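You operate a simulated robot arm through the tools that you are given. There is no shell and no other tool. Be economical: measure what you need, move in short steps, check, and stop when the job is done.

You are at the controls of a simulated robot arm. One attempt, no reset.

TASK
Fetch the sample beaker and stand it on top of the white carton with the green tape.

It is judged by the outcome, as a careful person would: the job done as asked, and still so three seconds after it is handed in. It fails if anything else is knocked over, pushed out of place, dropped, spilled or broken.

THE ROBOT
A 6-joint arm with a two-finger parallel gripper, fixed in place. Base frame: the origin is at the foot of the arm, x ahead of it, y to its left, z up; the work surface is at about z = 0.8. Readings come in m, degrees, newtons and seconds.
With the tool pointing down near the work surface it reaches from about 0.26 to 0.68 m from the base axis. Its first joint turns from -66.0 to 66.0 degrees. Payload 2.9 kg.
The tool frame sits at the grasp point between the pads (the TCP): z along the fingers, y along the line on which they close. The tips reach 0.03 m beyond it. Largest opening 0.11 m; finger width 0.02, thickness 0.01; the body of the gripper, 0.048 by 0.112 m, starts 0.055 m behind the TCP.
Orientation is that of the tool frame in the base frame, as [roll, pitch, yaw] about the fixed x, y, z axes, in that order (R = Rz(yaw) Ry(pitch) Rx(roll)). With the fingers straight down and closing along the base's y, the tool's x points along the base's -x, its y along +y and its z along -z.

THE INTERFACE
- The arm moves only by the tool arm_command. Its argument "rows" is one flat list of numbers, 7 for each row, row after row: the shift along the tool's x, y, z in units of 100 mm (1.0 is 100 mm), then the turn, a rotation vector about the tool's x, y, z in units of 90 degrees (1.0 is 90 degrees), then the closure, from 0 (fully open) to 1 (shut). In form: [dx, dy, dz, ax, ay, az, jaw, dx, dy, dz, ax, ay, az, jaw, ...]. A call has 1 to 8 rows; each row is the pose to reach, as a shift and turn from the pose commanded when the call began, along the tool's axes at that moment. A call with a number of a shift or a turn outside -1 to 1 is refused whole. A row lasts 0.2 s, in which the tool goes at most 0.05 m and 8.6 degrees; a call with a longer step from one row to the next is refused whole, and so is a gripper value outside its range. A pose out of reach is approached as far as the arm can. The call stops where the force on the tool passes 40 N (or 10 N more than at its start, if that is more) or the arm is blocked; 0.2 s more then pass. The fingers move at their own pace (about 0.108 m/s each) and stop on an object; they squeeze with about 33 N. The grip force told is the motor's: it shows also when the fingers shut on nothing. Time passes only in rows, and 0.2 s behind the last, so rows that repeat a pose let the fingers close. It gives the time, the measured TCP pose, the force on the tool (base axes), the opening and the grip force at its end, in the units of the frame above (readings bear some noise), and new pictures: "views" is both (left out), scene, wrist or none.
- Cameras (640 x 400 px; columns grow to the right, rows downward): "scene" is fixed at [0.0782, 0.4361, 1.3768]; the picture's right is [-0.76, -0.65, 0.00], its down [-0.41, 0.48, -0.78] and it looks along [0.51, -0.59, -0.63] (base axes); focal length 323 px, centre (320, 200). "wrist" rides on the gripper at [0.072, 0.017, -0.103] in the tool frame; the picture's right is [-0.23, 0.97, 0.00], its down [-0.76, -0.18, -0.62] and it looks along [-0.61, -0.14, 0.78] (tool axes); focal length 222 px, centre (320, 200). There is no depth. A picture from a camera that has moved, and an enlarged one, comes with that camera's place and axes in the base frame and with its lens.
- enlarge(camera, box): a new picture of the part [left, top, right, bottom] of that camera's present view, enlarged. It takes no simulated time.
- hand_in(): hands the job in; it is judged then, once.

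Go step by step. Nothing tells you positions but the pictures and the camera data: compare them with the known pose of the tool, close in by small moves and look again before you grip or let go. The budget is 90 turns and 170 pictures, counting those below and the enlarged ones. Unless the task says otherwise, let go and move clear before handing in, and close with one line.

The tools are called after "Request:" as a command line: name --argument value ..., lists and objects as JSON in quotes. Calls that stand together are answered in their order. arm_command: Moves the arm, as the interface text tells. Its arguments: {"type":"object","properties":{"rows":{"type":"array"},"views":{"type":"string","enum":["both","scene","wrist","none"]}},"required":["rows"]} The other tools are called the same way: enlarge (camera, box) takes an enlarged picture of a part of a camera's view; hand_in () hands the job in.

At the start:

```text
time_s: 0.0
ee_pos: [0.3433, 0.0887, 1.1388]
ee_rot: [-180.0, 0.0, 180.0]
force: [-0.1, -0.4, 0.0]
finger_gap: 0.1101
grasp_force: 0.0
```

scene: 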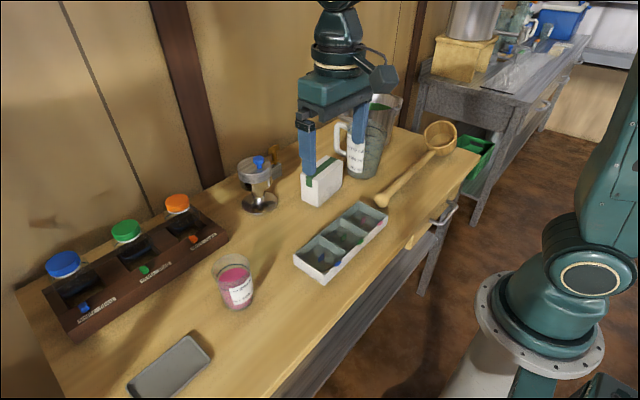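
wrist: 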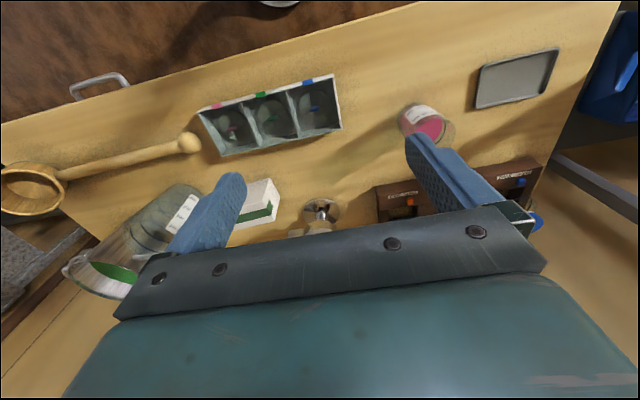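

I see a small beaker with pink contents and a label, and a white carton with a green top near the jug. I'll enlarge both before moving.

Request:
enlarge --camera "scene" --box '[190, 230, 290, 330]'

Request:
enlarge --camera "scene" --box '[220, 90, 420, 220]'

Request:
enlarge --camera "wrist" --box '[200, 60, 480, 240]'

```text
4.00 times, centred on (240, 280) of scene
camera zoom: at [0.0782, 0.4361, 1.3768], right [-0.76, -0.65, 0.0], down [-0.41, 0.48, -0.78], along [0.51, -0.59, -0.63], focal length 1293 px, centre (640, -120)
```

zoom: 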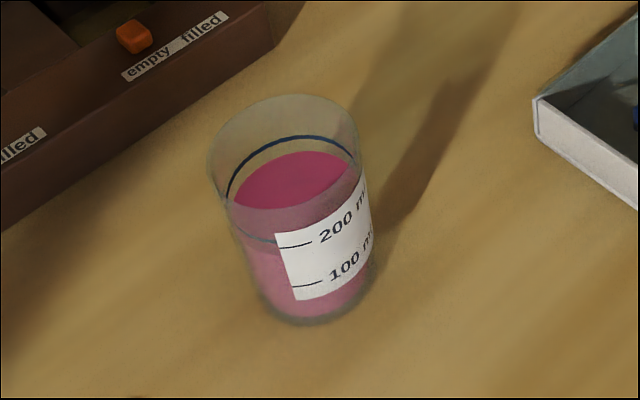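

```text
3.08 times, centred on (320, 155) of scene
camera zoom: at [0.0782, 0.4361, 1.3768], right [-0.76, -0.65, 0.0], down [-0.41, 0.48, -0.78], along [0.51, -0.59, -0.63], focal length 994 px, centre (320, 338)
```

zoom: 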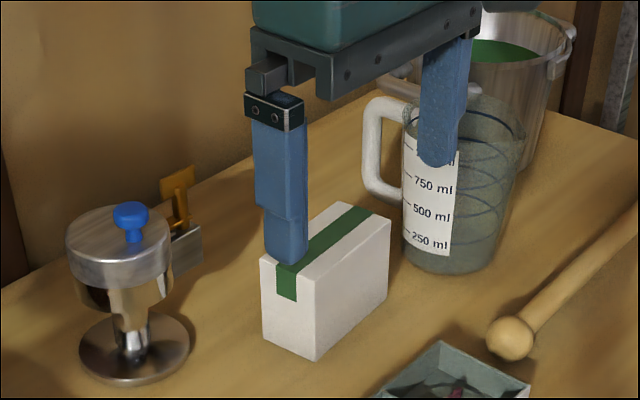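

```text
2.22 times, centred on (340, 150) of wrist
camera zoom: at [0.2714, 0.1062, 1.2423], right [0.23, 0.97, 0.0], down [0.76, -0.18, 0.62], along [0.61, -0.14, -0.78], focal length 494 px, centre (276, 311)
```

zoom: 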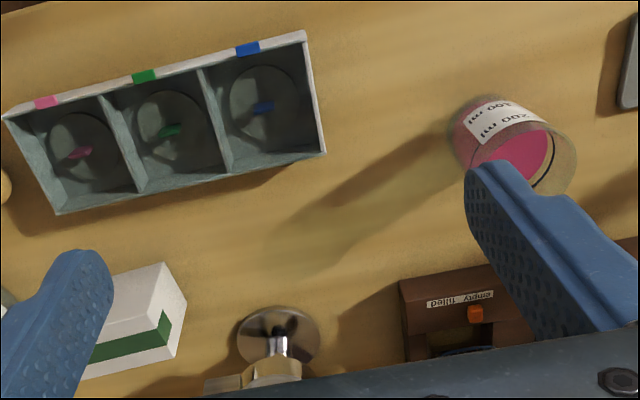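

The beaker is at about (0.46, 0.255), about 0.07 m across and 0.10 m tall. The carton's top is at about z=0.867, centred near (0.576, -0.15), with the jug just beyond it. I'll turn the gripper so it closes along base x, which keeps the fingers clear of the jug, while moving toward the beaker at height.

Request:
arm_command --rows '[-0.1, 0.1, 0, 0, 0, 0.09, 0, -0.2, 0.2, 0, 0, 0, 0.18, 0, -0.3, 0.3, 0, 0, 0, 0.27, 0, -0.4, 0.4, 0, 0, 0, 0.36, 0, -0.5, 0.5, 0, 0, 0, 0.45, 0, -0.6, 0.6, 0, 0, 0, 0.54, 0, -0.7, 0.7, 0, 0, 0, 0.63, 0, -0.8, 0.8, 0, 0, 0, 0.72, 0]' --views "wrist"

```text
time_s: 1.8
ee_pos: [0.4215, 0.17, 1.1397]
ee_rot: [180.0, 0.0, 115.0]
force: [0.7, -0.5, 0.7]
finger_gap: 0.11
grasp_force: 0.2
camera wrist: at [0.4086, 0.2423, 1.2421], right [0.98, 0.21, 0.0], down [0.16, -0.77, 0.62], along [0.13, -0.61, -0.78], focal length 222 px, centre (320, 200)
```

wrist: 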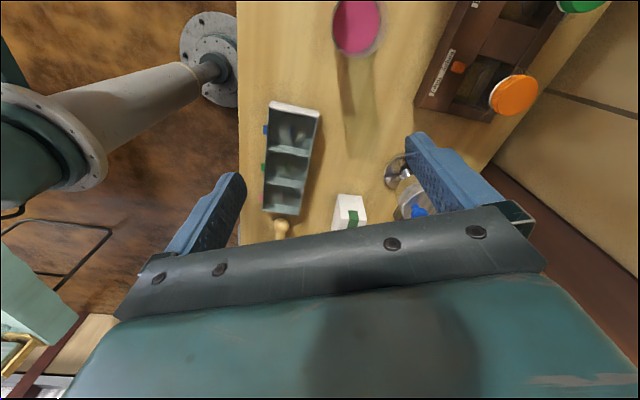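

Now I'll finish the turn to yaw 90 and come over the beaker at a safe height.

Request:
arm_command --rows '[0.1, 0.12, 0.15, 0, 0, 0.07, 0, 0.2, 0.24, 0.3, 0, 0, 0.14, 0, 0.3, 0.36, 0.45, 0, 0, 0.21, 0, 0.4, 0.48, 0.6, 0, 0, 0.28, 0, 0.5, 0.6, 0.75, 0, 0, 0.28, 0, 0.607, 0.708, 0.9, 0, 0, 0.28, 0]'

```text
time_s: 3.2
ee_pos: [0.4608, 0.2538, 1.0489]
ee_rot: [180.0, -0.1, 89.9]
force: [-0.9, 0.2, 0.1]
finger_gap: 0.1101
grasp_force: 0.1
camera wrist: at [0.479, 0.327, 1.1521], right [0.97, -0.23, 0.0], down [-0.18, -0.76, 0.62], along [-0.14, -0.61, -0.78], focal length 222 px, centre (320, 200)
```

scene: 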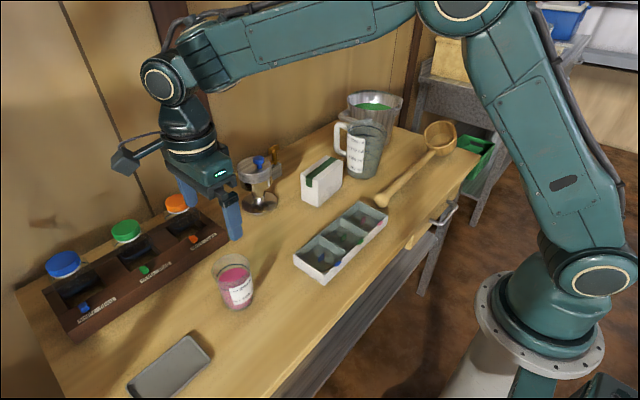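
wrist: 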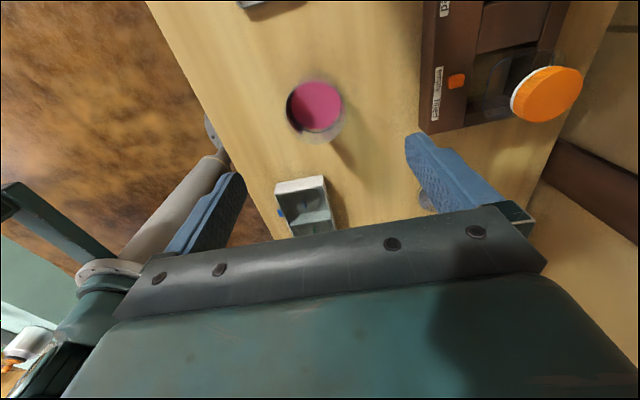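

The carton is now unobstructed in the scene view. I'll measure the carton and the beaker more closely.

Request:
enlarge --camera "scene" --box '[290, 110, 386, 210]'

Request:
enlarge --camera "wrist" --box '[264, 60, 376, 160]'

```text
4.00 times, centred on (338, 160) of scene
camera zoom: at [0.0782, 0.4361, 1.3768], right [-0.76, -0.65, 0.0], down [-0.41, 0.48, -0.78], along [0.51, -0.59, -0.63], focal length 1293 px, centre (248, 360)
```

zoom: 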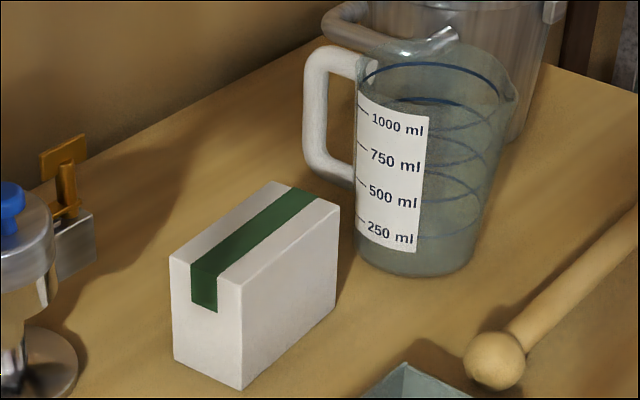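

```text
4.00 times, centred on (320, 110) of wrist
camera zoom: at [0.479, 0.327, 1.1521], right [0.97, -0.23, 0.0], down [-0.18, -0.76, 0.62], along [-0.14, -0.61, -0.78], focal length 888 px, centre (320, 560)
```

zoom: 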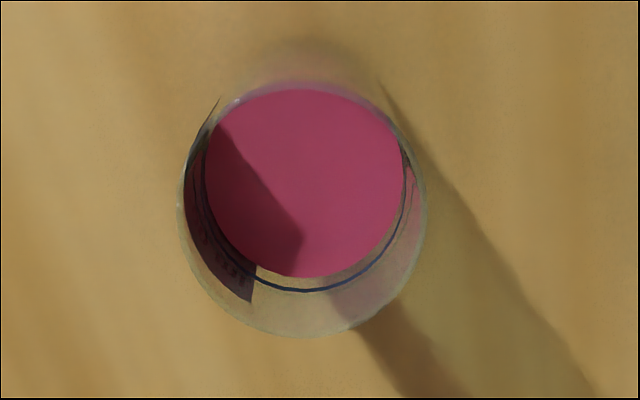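

Better figures now. The carton's top is at z≈0.887, centred at about (0.5625, -0.134), and measures about 0.06 × 0.12 m. The beaker is at (0.458, 0.252). I'll descend partway and check again.

Request:
arm_command --rows '[-0.02, -0.03, 0.2, 0, 0, 0, 0, -0.02, -0.03, 0.45, 0, 0, 0, 0, -0.02, -0.03, 0.7, 0, 0, 0, 0, -0.02, -0.03, 0.95, 0, 0, 0, 0]'

Request:
enlarge --camera "scene" --box '[160, 190, 300, 320]'

```text
time_s: 4.2
ee_pos: [0.4577, 0.2533, 0.9527]
ee_rot: [-180.0, 0.1, 89.9]
force: [0.2, 0.3, -0.3]
finger_gap: 0.1102
grasp_force: 0.0
camera wrist: at [0.4753, 0.3251, 1.0566], right [0.97, -0.23, 0.0], down [-0.18, -0.76, 0.62], along [-0.14, -0.61, -0.78], focal length 222 px, centre (320, 200)
```

scene: 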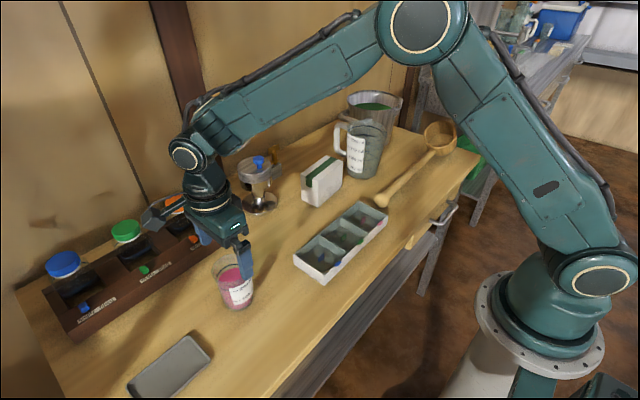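
wrist: 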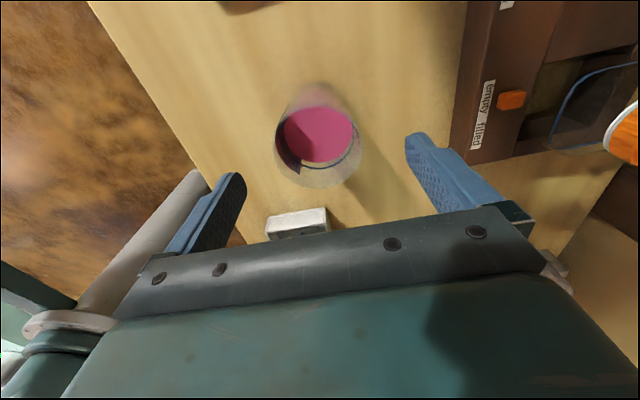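

```text
3.08 times, centred on (230, 255) of scene
camera zoom: at [0.0782, 0.4361, 1.3768], right [-0.76, -0.65, 0.0], down [-0.41, 0.48, -0.78], along [0.51, -0.59, -0.63], focal length 994 px, centre (597, 31)
```

zoom: 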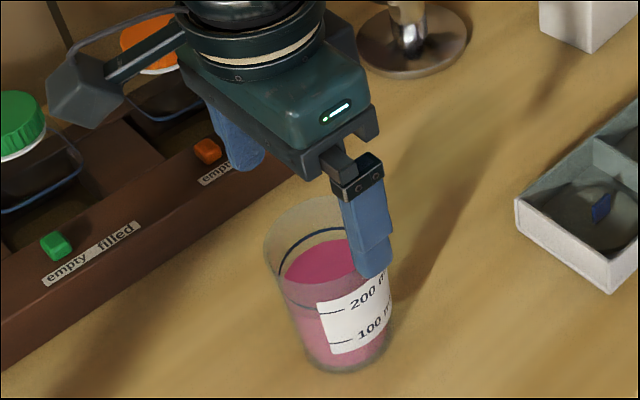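

The beaker is centred between the fingers. I'm descending around it to about mid height.

Request:
arm_command --rows '[0, 0, 0.2, 0, 0, 0, 0, 0, 0, 0.4, 0, 0, 0, 0, 0, 0, 0.6, 0, 0, 0, 0, 0, 0, 0.8, 0, 0, 0, 0, 0, 0, 0.9, 0, 0, 0, 0]'

Request:
enlarge --camera "scene" --box '[160, 190, 300, 320]'

```text
time_s: 5.4
ee_pos: [0.459, 0.2533, 0.8626]
ee_rot: [179.9, 0.2, 90.1]
force: [-0.3, -0.4, 0.5]
finger_gap: 0.1099
grasp_force: 0.0
camera wrist: at [0.4761, 0.3248, 0.9666], right [0.97, -0.23, 0.0], down [-0.18, -0.76, 0.62], along [-0.14, -0.61, -0.78], focal length 222 px, centre (320, 200)
```

scene: 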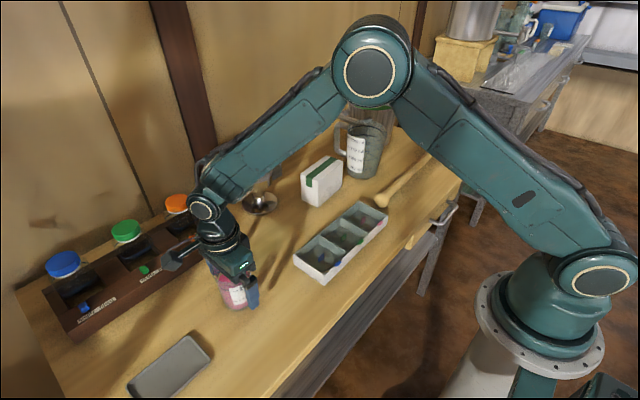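
wrist: 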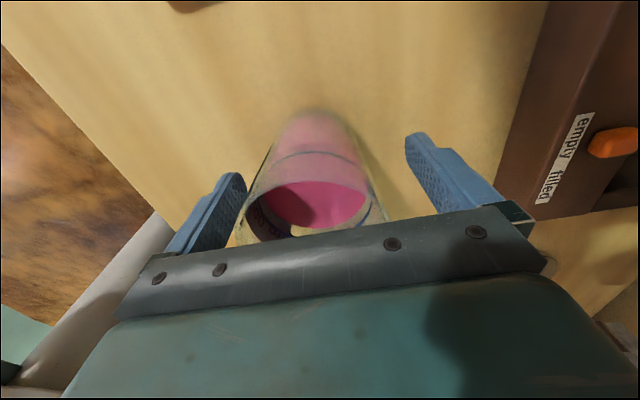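

```text
3.08 times, centred on (230, 255) of scene
camera zoom: at [0.0782, 0.4361, 1.3768], right [-0.76, -0.65, 0.0], down [-0.41, 0.48, -0.78], along [0.51, -0.59, -0.63], focal length 994 px, centre (597, 31)
```

zoom: 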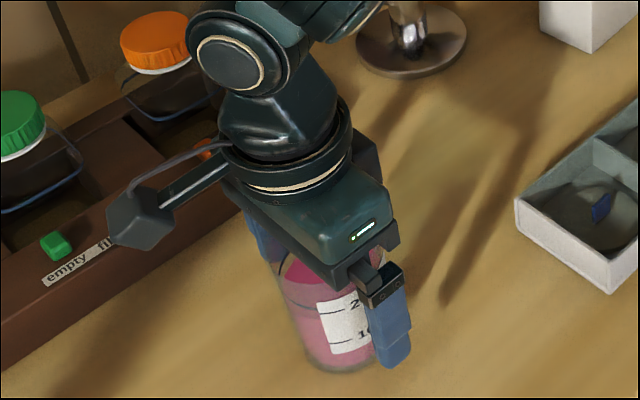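

The fingers straddle the beaker and nothing is touching. I'm closing the gripper.

Request:
arm_command --rows '[0, 0, 0.9, 0, 0, 0, 0.3, 0, 0, 0.9, 0, 0, 0, 0.5, 0, 0, 0.9, 0, 0, 0, 0.6, 0, 0, 0.9, 0, 0, 0, 0.6]' --views "wrist"

```text
refused: row 1 steps farther than a row can; nothing moved
```

The shifts are counted from the current pose, so I'll resend this with zero shift.

Request:
arm_command --rows '[0, 0, 0, 0, 0, 0, 0.3, 0, 0, 0, 0, 0, 0, 0.5, 0, 0, 0, 0, 0, 0, 0.6, 0, 0, 0, 0, 0, 0, 0.6]' --views "wrist"

```text
time_s: 6.4
ee_pos: [0.4582, 0.2526, 0.8631]
ee_rot: [-180.0, -0.1, 90.0]
force: [-0.7, 0.8, 0.2]
finger_gap: 0.0693
grasp_force: 32.4
camera wrist: at [0.4761, 0.3249, 0.9669], right [0.97, -0.23, 0.0], down [-0.18, -0.76, 0.62], along [-0.14, -0.61, -0.78], focal length 222 px, centre (320, 200)
```

wrist: 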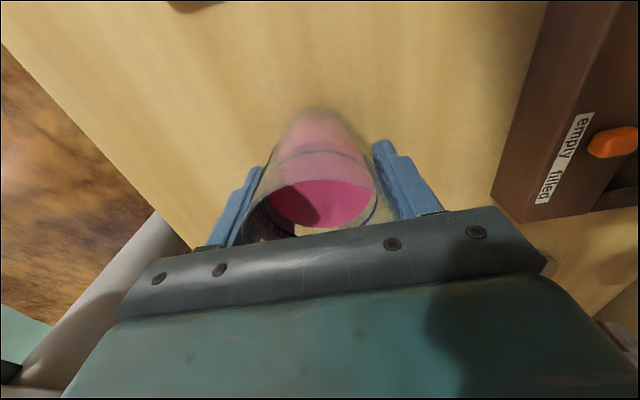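

The grip is good, with a 0.069 m gap. I'm lifting gently.

Request:
arm_command --rows '[0, 0, -0.05, 0, 0, 0, 0.6, 0, 0, -0.14, 0, 0, 0, 0.6, 0, 0, -0.27, 0, 0, 0, 0.6, 0, 0, -0.42, 0, 0, 0, 0.6, 0, 0, -0.58, 0, 0, 0, 0.6, 0, 0, -0.74, 0, 0, 0, 0.6, 0, 0, -0.88, 0, 0, 0, 0.6, 0, 0, -0.95, 0, 0, 0, 0.6]'

Request:
arm_command --rows '[0, 0, -0.05, 0, 0, 0, 0.6, 0, 0, -0.15, 0, 0, 0, 0.6, 0, 0, -0.27, 0, 0, 0, 0.6, 0, 0, -0.39, 0, 0, 0, 0.6, 0, 0, -0.51, 0, 0, 0, 0.6, 0, 0, -0.63, 0, 0, 0, 0.6, 0, 0, -0.72, 0, 0, 0, 0.6, 0, 0, -0.77, 0, 0, 0, 0.6]'

```text
time_s: 8.2
ee_pos: [0.4575, 0.2512, 0.9597]
ee_rot: [-180.0, -0.1, 89.9]
force: [0.8, 0.7, -1.6]
finger_gap: 0.0691
grasp_force: 33.0
camera wrist: at [0.4761, 0.3248, 1.063], right [0.97, -0.23, 0.0], down [-0.18, -0.76, 0.62], along [-0.14, -0.61, -0.78], focal length 222 px, centre (320, 200)
```

scene: 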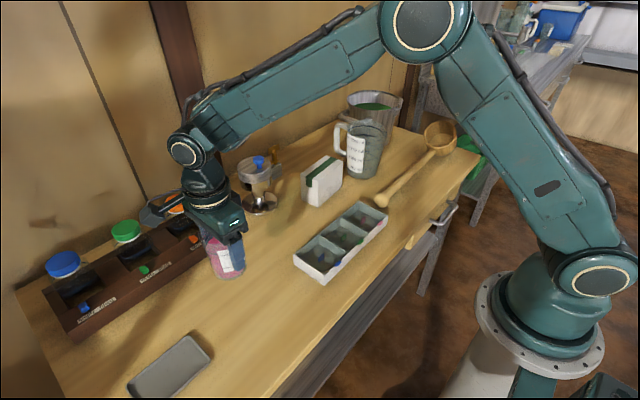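
wrist: 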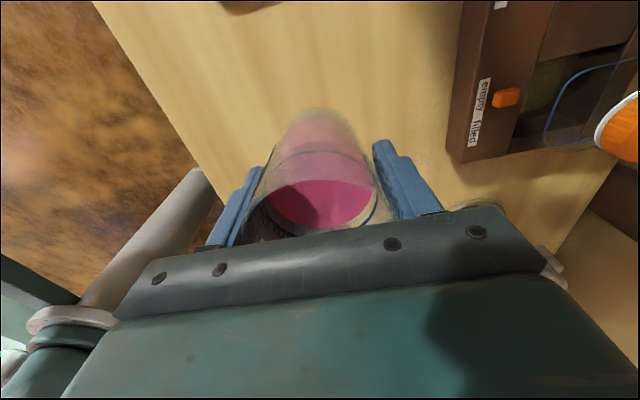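

```text
time_s: 10.0
ee_pos: [0.4585, 0.2533, 1.0365]
ee_rot: [-180.0, 0.0, 89.9]
force: [-0.3, 0.7, -2.5]
finger_gap: 0.0689
grasp_force: 32.6
camera wrist: at [0.4762, 0.3249, 1.1395], right [0.97, -0.23, 0.0], down [-0.18, -0.76, 0.62], along [-0.14, -0.61, -0.78], focal length 222 px, centre (320, 200)
```

scene: 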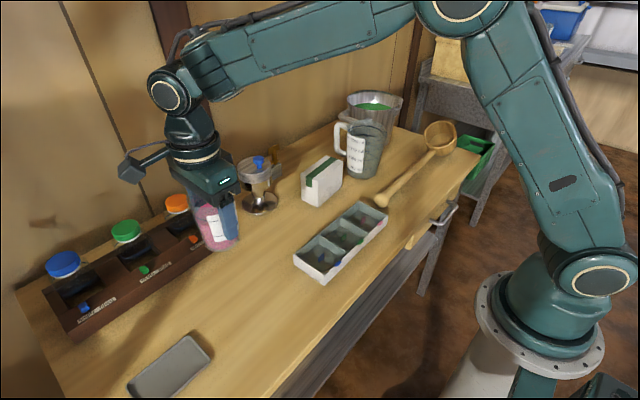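
wrist: 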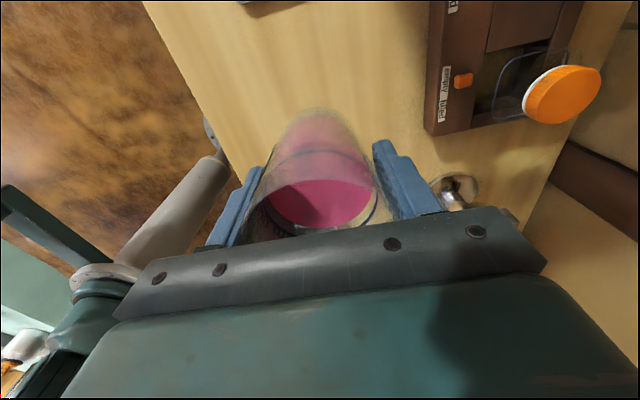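

The beaker is lifted and upright. I'll carry it along −y over the clear strip first, then move out to the carton.

Request:
arm_command --rows '[-0.05, 0, 0, 0, 0, 0, 0.6, -0.15, 0, 0, 0, 0, 0, 0.6, -0.29, 0, 0, 0, 0, 0, 0.6, -0.43, 0, 0, 0, 0, 0, 0.6, -0.57, 0, 0, 0, 0, 0, 0.6, -0.71, 0, 0, 0, 0, 0, 0.6, -0.85, 0, 0, 0, 0, 0, 0.6, -1.0, 0, 0, 0, 0, 0, 0.6]' --views "none"

Request:
arm_command --rows '[-0.1, 0, 0, 0, 0, 0, 0.6, -0.2, 0, 0, 0, 0, 0, 0.6, -0.32, 0, 0, 0, 0, 0, 0.6, -0.46, 0, 0, 0, 0, 0, 0.6, -0.6, 0, 0, 0, 0, 0, 0.6, -0.74, 0, 0, 0, 0, 0, 0.6, -0.88, 0, 0, 0, 0, 0, 0.6, -1.0, 0, 0, 0, 0, 0, 0.6]' --views "scene"

Request:
arm_command --rows '[-0.1, 0, 0, 0, 0, 0, 0.6, -0.2, 0, 0, 0, 0, 0, 0.6, -0.32, 0, 0, 0, 0, 0, 0.6, -0.46, 0, 0, 0, 0, 0, 0.6, -0.6, 0, 0, 0, 0, 0, 0.6, -0.74, 0, 0, 0, 0, 0, 0.6, -0.88, 0, 0, 0, 0, 0, 0.6, -1.0, 0, 0, 0, 0, 0, 0.6]'

```text
time_s: 11.8
ee_pos: [0.4579, 0.1526, 1.0355]
ee_rot: [-180.0, 0.0, 90.1]
force: [-0.3, -0.6, -2.1]
finger_gap: 0.0693
grasp_force: 33.4
```

```text
time_s: 13.6
ee_pos: [0.4578, 0.0515, 1.0363]
ee_rot: [180.0, 0.0, 89.9]
force: [0.4, -0.4, -1.7]
finger_gap: 0.0689
grasp_force: 32.8
```

scene: 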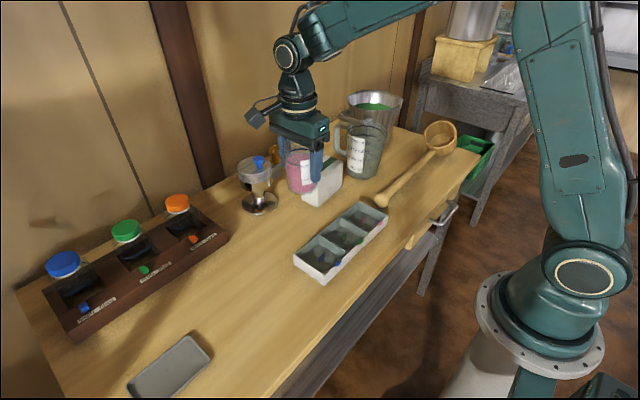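

```text
time_s: 15.4
ee_pos: [0.4573, -0.0484, 1.0354]
ee_rot: [180.0, 0.0, 90.0]
force: [0.4, 1.0, -1.5]
finger_gap: 0.0691
grasp_force: 33.4
camera wrist: at [0.4758, 0.0245, 1.1393], right [0.97, -0.23, 0.0], down [-0.18, -0.76, 0.62], along [-0.14, -0.61, -0.78], focal length 222 px, centre (320, 200)
```

scene: 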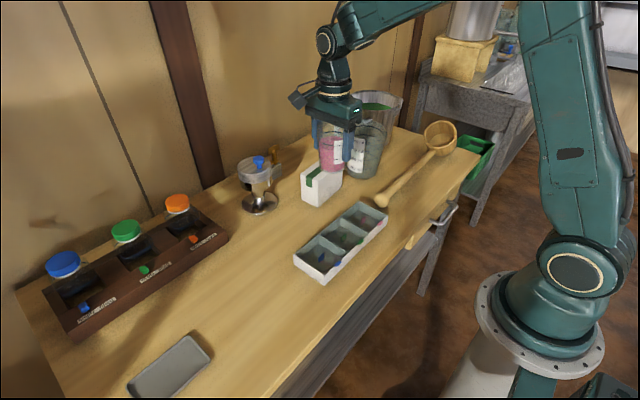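
wrist: 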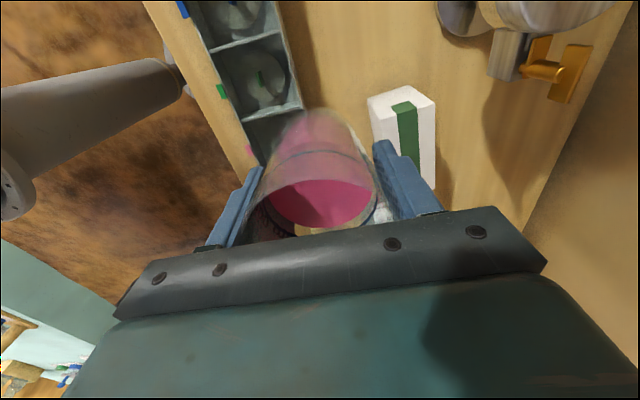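

The wrist camera now sees the carton directly, so I'll measure it from here.

Request:
enlarge --camera "wrist" --box '[350, 70, 462, 200]'

```text
3.08 times, centred on (406, 135) of wrist
camera zoom: at [0.4758, 0.0245, 1.1393], right [0.97, -0.23, 0.0], down [-0.18, -0.76, 0.62], along [-0.14, -0.61, -0.78], focal length 684 px, centre (55, 400)
```

zoom: 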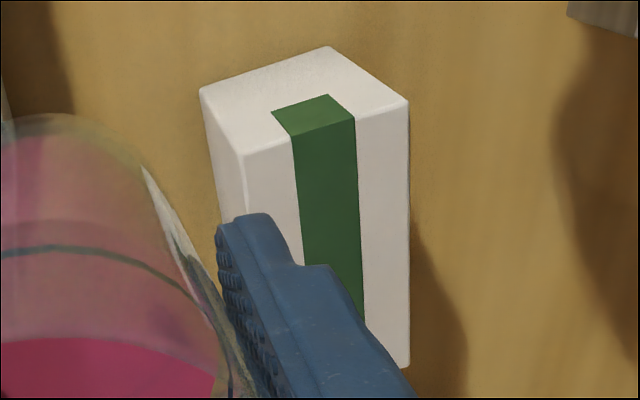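

Both cameras agree: the carton's centre is about (0.561, -0.134) and its top is at 0.887. I'm moving over it at height.

Request:
arm_command --rows '[-0.06, 0.08, 0, 0, 0, 0, 0.6, -0.16, 0.2, 0, 0, 0, 0, 0.6, -0.28, 0.34, 0, 0, 0, 0, 0.6, -0.4, 0.48, 0, 0, 0, 0, 0.6, -0.52, 0.62, 0, 0, 0, 0, 0.6, -0.64, 0.76, 0, 0, 0, 0, 0.6, -0.76, 0.9, 0, 0, 0, 0, 0.6, -0.86, 1.0, 0, 0, 0, 0, 0.6]'

Request:
enlarge --camera "scene" --box '[280, 80, 420, 220]'

```text
time_s: 17.2
ee_pos: [0.5577, -0.1337, 1.0358]
ee_rot: [-180.0, -0.1, 90.1]
force: [-0.4, -0.8, -2.3]
finger_gap: 0.0692
grasp_force: 33.1
camera wrist: at [0.5765, -0.0611, 1.1392], right [0.97, -0.23, 0.0], down [-0.18, -0.76, 0.62], along [-0.14, -0.61, -0.78], focal length 222 px, centre (320, 200)
```

scene: 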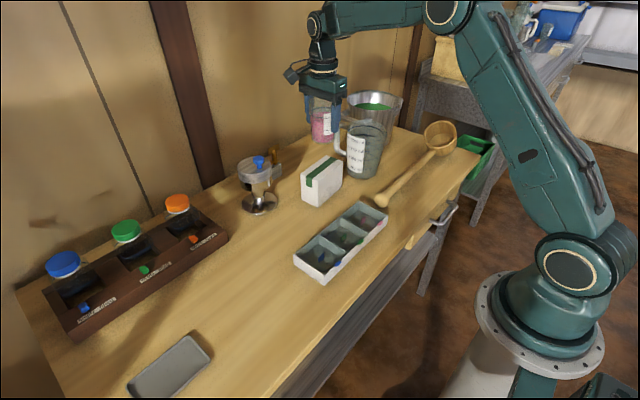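
wrist: 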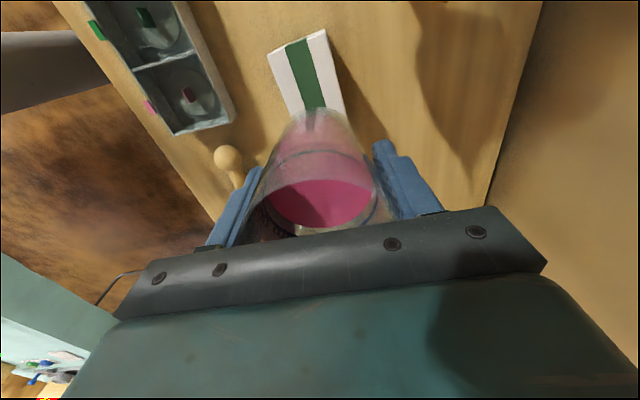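

```text
2.86 times, centred on (350, 150) of scene
camera zoom: at [0.0782, 0.4361, 1.3768], right [-0.76, -0.65, 0.0], down [-0.41, 0.48, -0.78], along [0.51, -0.59, -0.63], focal length 923 px, centre (234, 343)
```

zoom: 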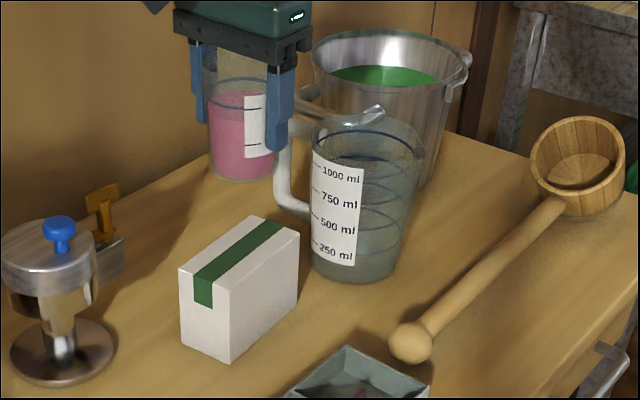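

The beaker is over the carton, with its base at about z=0.973. I'll lower it to just above the top, nudging x by 3 mm.

Request:
arm_command --rows '[0, 0.03, 0.05, 0, 0, 0, 0.6, 0, 0.03, 0.15, 0, 0, 0, 0.6, 0, 0.03, 0.26, 0, 0, 0, 0.6, 0, 0.03, 0.38, 0, 0, 0, 0.6, 0, 0.03, 0.5, 0, 0, 0, 0.6, 0, 0.03, 0.61, 0, 0, 0, 0.6, 0, 0.03, 0.7, 0, 0, 0, 0.6, 0, 0.03, 0.76, 0, 0, 0, 0.6]'

Request:
enlarge --camera "scene" --box '[280, 100, 380, 220]'

Request:
enlarge --camera "wrist" --box '[230, 50, 430, 240]'

```text
time_s: 19.0
ee_pos: [0.5602, -0.1339, 0.9591]
ee_rot: [180.0, 0.0, 90.0]
force: [0.5, 0.5, -1.7]
finger_gap: 0.0689
grasp_force: 33.3
camera wrist: at [0.579, -0.0611, 1.0633], right [0.97, -0.23, 0.0], down [-0.18, -0.76, 0.62], along [-0.14, -0.61, -0.78], focal length 222 px, centre (320, 200)
```

scene: 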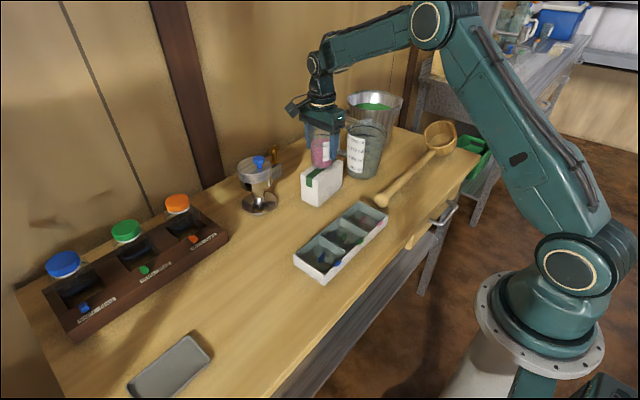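
wrist: 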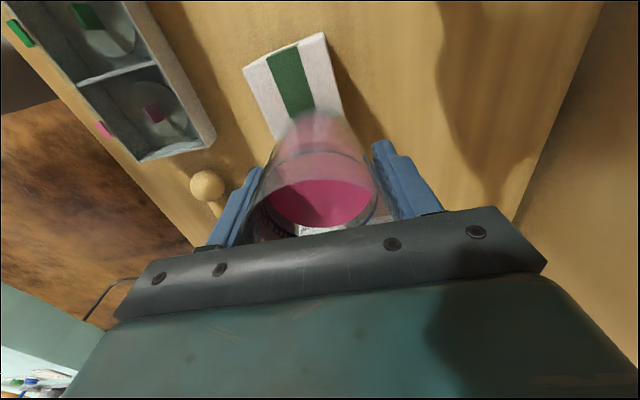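

```text
3.33 times, centred on (330, 160) of scene
camera zoom: at [0.0782, 0.436, 1.3768], right [-0.76, -0.65, 0.0], down [-0.41, 0.48, -0.78], along [0.51, -0.59, -0.63], focal length 1077 px, centre (287, 333)
```

zoom: 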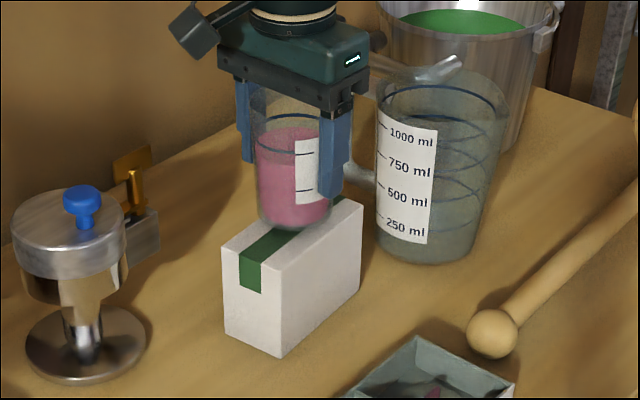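

```text
2.11 times, centred on (330, 145) of wrist
camera zoom: at [0.579, -0.0611, 1.0633], right [0.97, -0.23, 0.0], down [-0.18, -0.76, 0.62], along [-0.14, -0.61, -0.78], focal length 468 px, centre (299, 316)
```

zoom: 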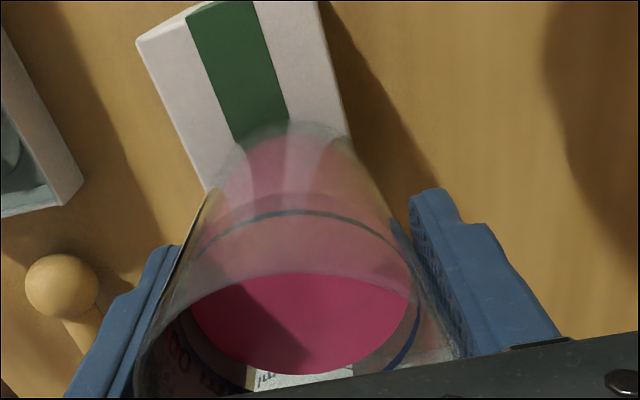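

The beaker hangs about 1 cm above the carton and is nearly centred. I'll shift 2 mm in −x and lower in small steps, watching the force.

Request:
arm_command --rows '[0, -0.02, 0.01, 0, 0, 0, 0.6, 0, -0.02, 0.03, 0, 0, 0, 0.6, 0, -0.02, 0.045, 0, 0, 0, 0.6, 0, -0.02, 0.06, 0, 0, 0, 0.6]' --views "none"

Request:
enlarge --camera "scene" --box '[290, 130, 360, 210]'

```text
time_s: 20.0
ee_pos: [0.559, -0.1341, 0.9544]
ee_rot: [-179.9, 0.0, 90.0]
force: [-0.7, -0.6, -3.0]
finger_gap: 0.0692
grasp_force: 33.6
```

```text
5.00 times, centred on (325, 170) of scene
camera zoom: at [0.0782, 0.4361, 1.3768], right [-0.76, -0.65, 0.0], down [-0.41, 0.48, -0.78], along [0.51, -0.59, -0.63], focal length 1616 px, centre (295, 350)
```

zoom: 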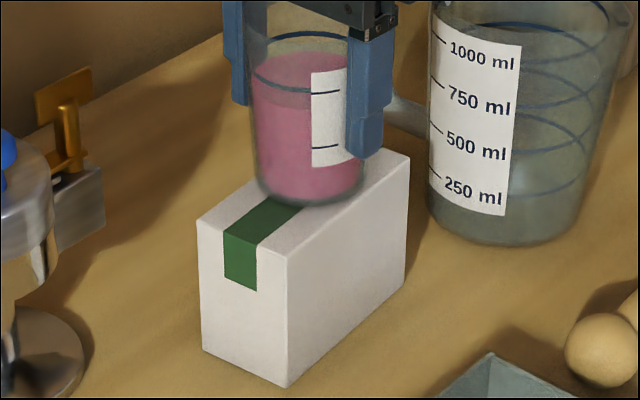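

About 4 mm still remain, so I keep lowering in small increments.

Request:
arm_command --rows '[0, 0, 0.01, 0, 0, 0, 0.6, 0, 0, 0.02, 0, 0, 0, 0.6, 0, 0, 0.02, 0, 0, 0, 0.6]' --views "none"

Request:
arm_command --rows '[0, 0, 0.01, 0, 0, 0, 0.6, 0, 0, 0.015, 0, 0, 0, 0.6, 0, 0, 0.015, 0, 0, 0, 0.6]' --views "none"

Request:
enlarge --camera "scene" --box '[290, 130, 360, 210]'

```text
time_s: 20.8
ee_pos: [0.559, -0.1338, 0.9539]
ee_rot: [179.8, 0.0, 90.0]
force: [-1.0, 1.9, 10.9]
finger_gap: 0.0692
grasp_force: 33.7
```

```text
time_s: 21.6
ee_pos: [0.5593, -0.1336, 0.9516]
ee_rot: [179.8, 0.0, 90.1]
force: [-4.0, 0.9, 24.0]
finger_gap: 0.0694
grasp_force: 33.2
```

```text
5.00 times, centred on (325, 170) of scene
camera zoom: at [0.0777, 0.4362, 1.3768], right [-0.76, -0.65, 0.0], down [-0.41, 0.48, -0.78], along [0.51, -0.59, -0.63], focal length 1616 px, centre (295, 350)
```

zoom: 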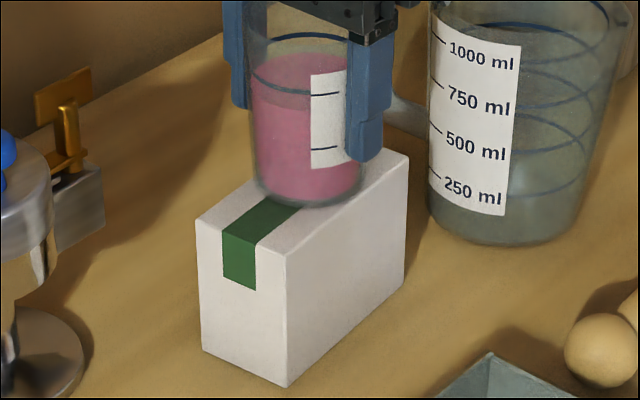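

The beaker has landed and is pressing at 24 N. I'll ease off most of that load before opening.

Request:
arm_command --rows '[0, 0, -0.01, 0, 0, 0, 0.6, 0, 0, -0.022, 0, 0, 0, 0.6, 0, 0, -0.022, 0, 0, 0, 0.6]' --views "none"

Request:
enlarge --camera "wrist" --box '[230, 20, 430, 240]'

```text
time_s: 22.4
ee_pos: [0.5595, -0.1341, 0.9514]
ee_rot: [-180.0, 0.1, 89.9]
force: [-0.3, -2.2, 7.6]
finger_gap: 0.0688
grasp_force: 32.9
```

```text
1.82 times, centred on (330, 130) of wrist
camera zoom: at [0.5766, -0.0618, 1.0551], right [0.97, -0.23, 0.0], down [-0.18, -0.76, 0.62], along [-0.14, -0.61, -0.78], focal length 404 px, centre (302, 327)
```

zoom: 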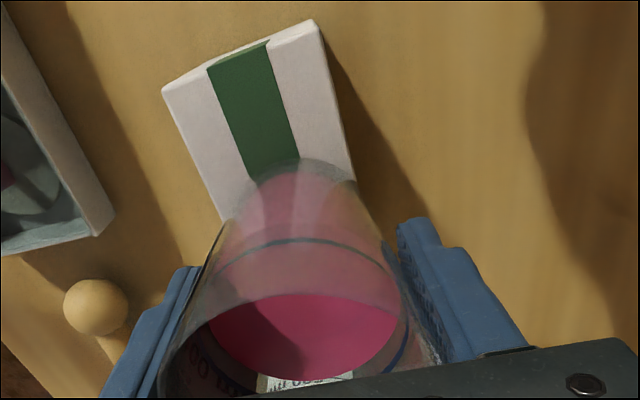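

The base sits within a few mm of the centre in both views. I'll unload slightly more and then open slowly; the opening keeps clear of the jug.

Request:
arm_command --rows '[0, 0, -0.01, 0, 0, 0, 0.6, 0, 0, -0.01, 0, 0, 0, 0.5, 0, 0, -0.01, 0, 0, 0, 0.4, 0, 0, -0.01, 0, 0, 0, 0.3, 0, 0, -0.01, 0, 0, 0, 0.15, 0, 0, -0.01, 0, 0, 0, 0.05, 0, 0, -0.01, 0, 0, 0, 0.05]'

Request:
enlarge --camera "scene" --box '[280, 100, 380, 220]'

```text
time_s: 24.0
ee_pos: [0.5591, -0.1351, 0.9535]
ee_rot: [180.0, -0.1, 90.0]
force: [0.4, 0.5, -0.1]
finger_gap: 0.1046
grasp_force: 0.1
camera wrist: at [0.5769, -0.0615, 1.057], right [0.97, -0.23, 0.0], down [-0.18, -0.76, 0.62], along [-0.14, -0.61, -0.78], focal length 222 px, centre (320, 200)
```

scene: 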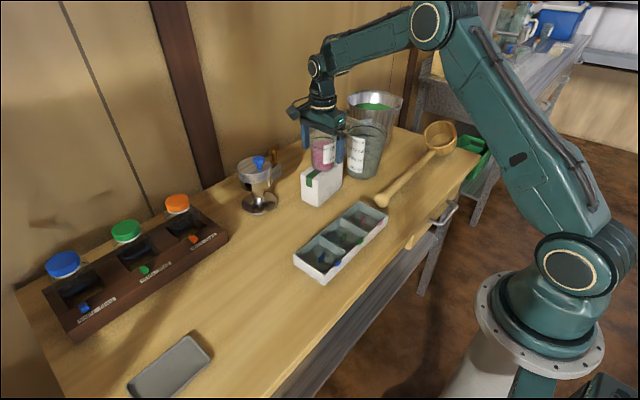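
wrist: 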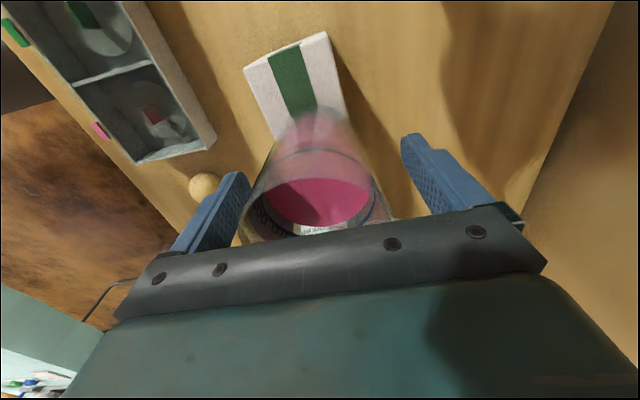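

```text
3.33 times, centred on (330, 160) of scene
camera zoom: at [0.0782, 0.4361, 1.3768], right [-0.76, -0.65, 0.0], down [-0.41, 0.48, -0.78], along [0.51, -0.59, -0.63], focal length 1077 px, centre (287, 333)
```

zoom: 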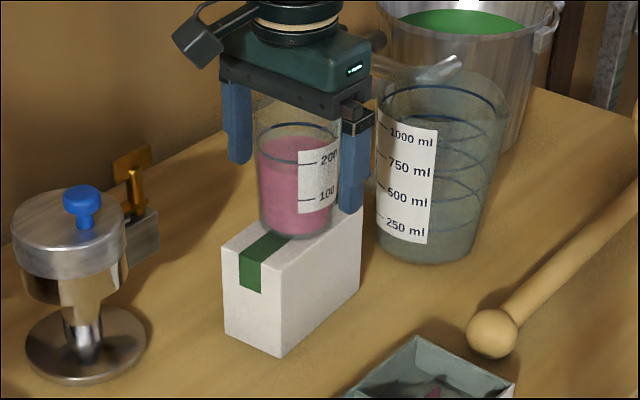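

The beaker stands upright on the carton and the fingers are clear of it. I'm raising the arm straight up.

Request:
arm_command --rows '[0, 0, -0.1, 0, 0, 0, 0.05, 0, 0, -0.22, 0, 0, 0, 0.05, 0, 0, -0.36, 0, 0, 0, 0.05, 0, 0, -0.5, 0, 0, 0, 0.05, 0, 0, -0.65, 0, 0, 0, 0.05, 0, 0, -0.8, 0, 0, 0, 0.05, 0, 0, -0.9, 0, 0, 0, 0.05, 0, 0, -1.0, 0, 0, 0, 0.05]'

Request:
arm_command --rows '[0, 0, -0.1, 0, 0, 0, 0.05, 0, 0, -0.25, 0, 0, 0, 0.05, 0, 0, -0.4, 0, 0, 0, 0.05, 0, 0, -0.5, 0, 0, 0, 0.05]'

Request:
enlarge --camera "scene" --box '[280, 100, 380, 220]'

```text
time_s: 25.8
ee_pos: [0.5582, -0.1336, 1.0527]
ee_rot: [-180.0, 0.1, 90.0]
force: [0.4, -0.3, 0.1]
finger_gap: 0.1045
grasp_force: 0.0
camera wrist: at [0.577, -0.061, 1.1566], right [0.97, -0.23, 0.0], down [-0.18, -0.76, 0.62], along [-0.14, -0.61, -0.78], focal length 222 px, centre (320, 200)
```

scene: 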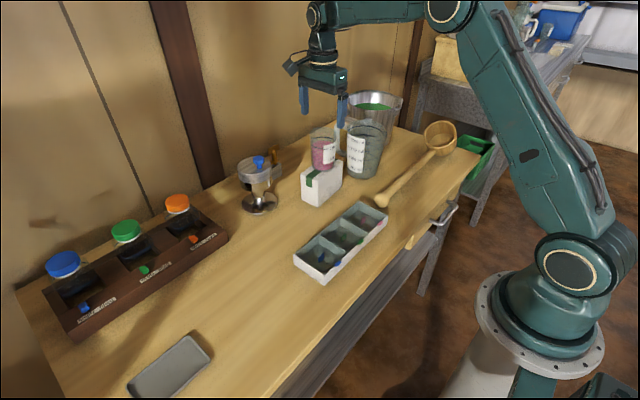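
wrist: 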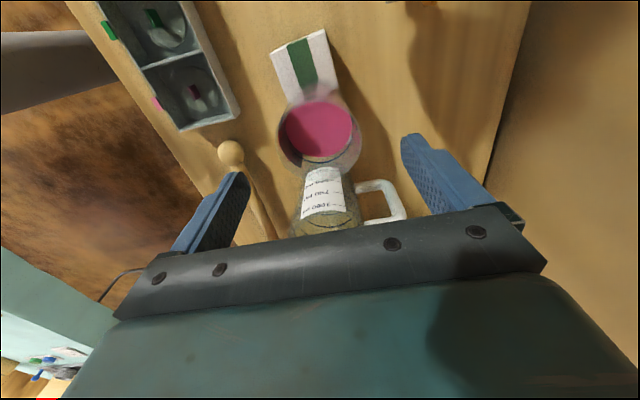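

```text
time_s: 26.8
ee_pos: [0.5591, -0.1328, 1.1041]
ee_rot: [179.9, 0.0, 90.0]
force: [0.1, 0.4, -1.1]
finger_gap: 0.1045
grasp_force: 0.1
camera wrist: at [0.5772, -0.0607, 1.2074], right [0.97, -0.23, 0.0], down [-0.18, -0.76, 0.62], along [-0.14, -0.61, -0.78], focal length 222 px, centre (320, 200)
```

scene: 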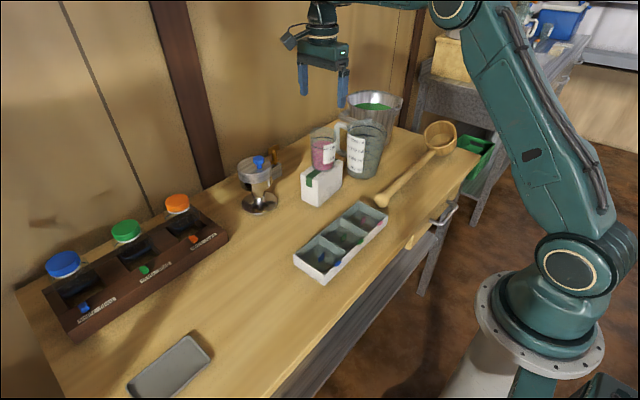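
wrist: 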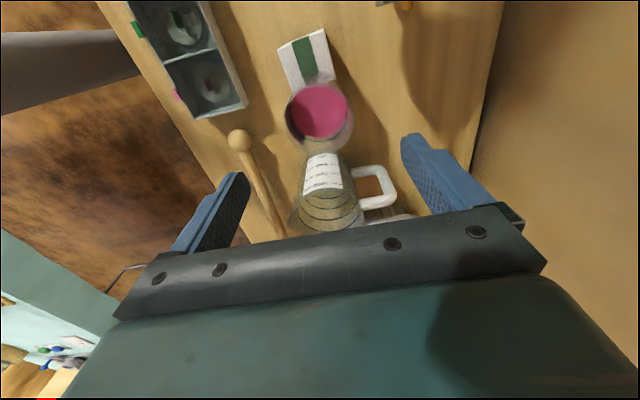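

```text
3.33 times, centred on (330, 160) of scene
camera zoom: at [0.0782, 0.4361, 1.3768], right [-0.76, -0.65, 0.0], down [-0.41, 0.48, -0.78], along [0.51, -0.59, -0.63], focal length 1077 px, centre (287, 333)
```

zoom: 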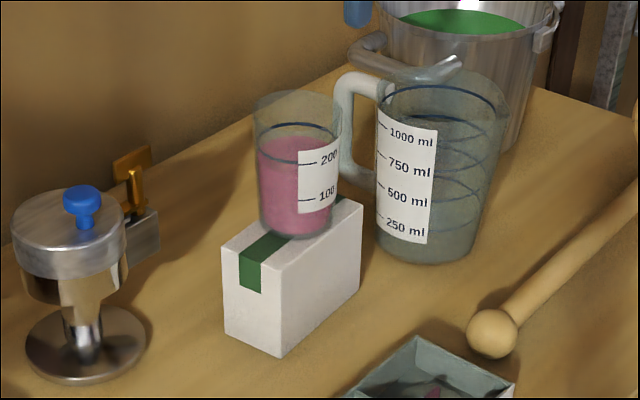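

The beaker stands upright and still on the carton, nothing else has moved, and the gripper is clear. I'm handing in.

Request:
hand_in

```text
The job is handed in.
```

The sample beaker is standing upright on the white carton with the green tape, nothing was spilled or moved out of place, and the job is handed in.
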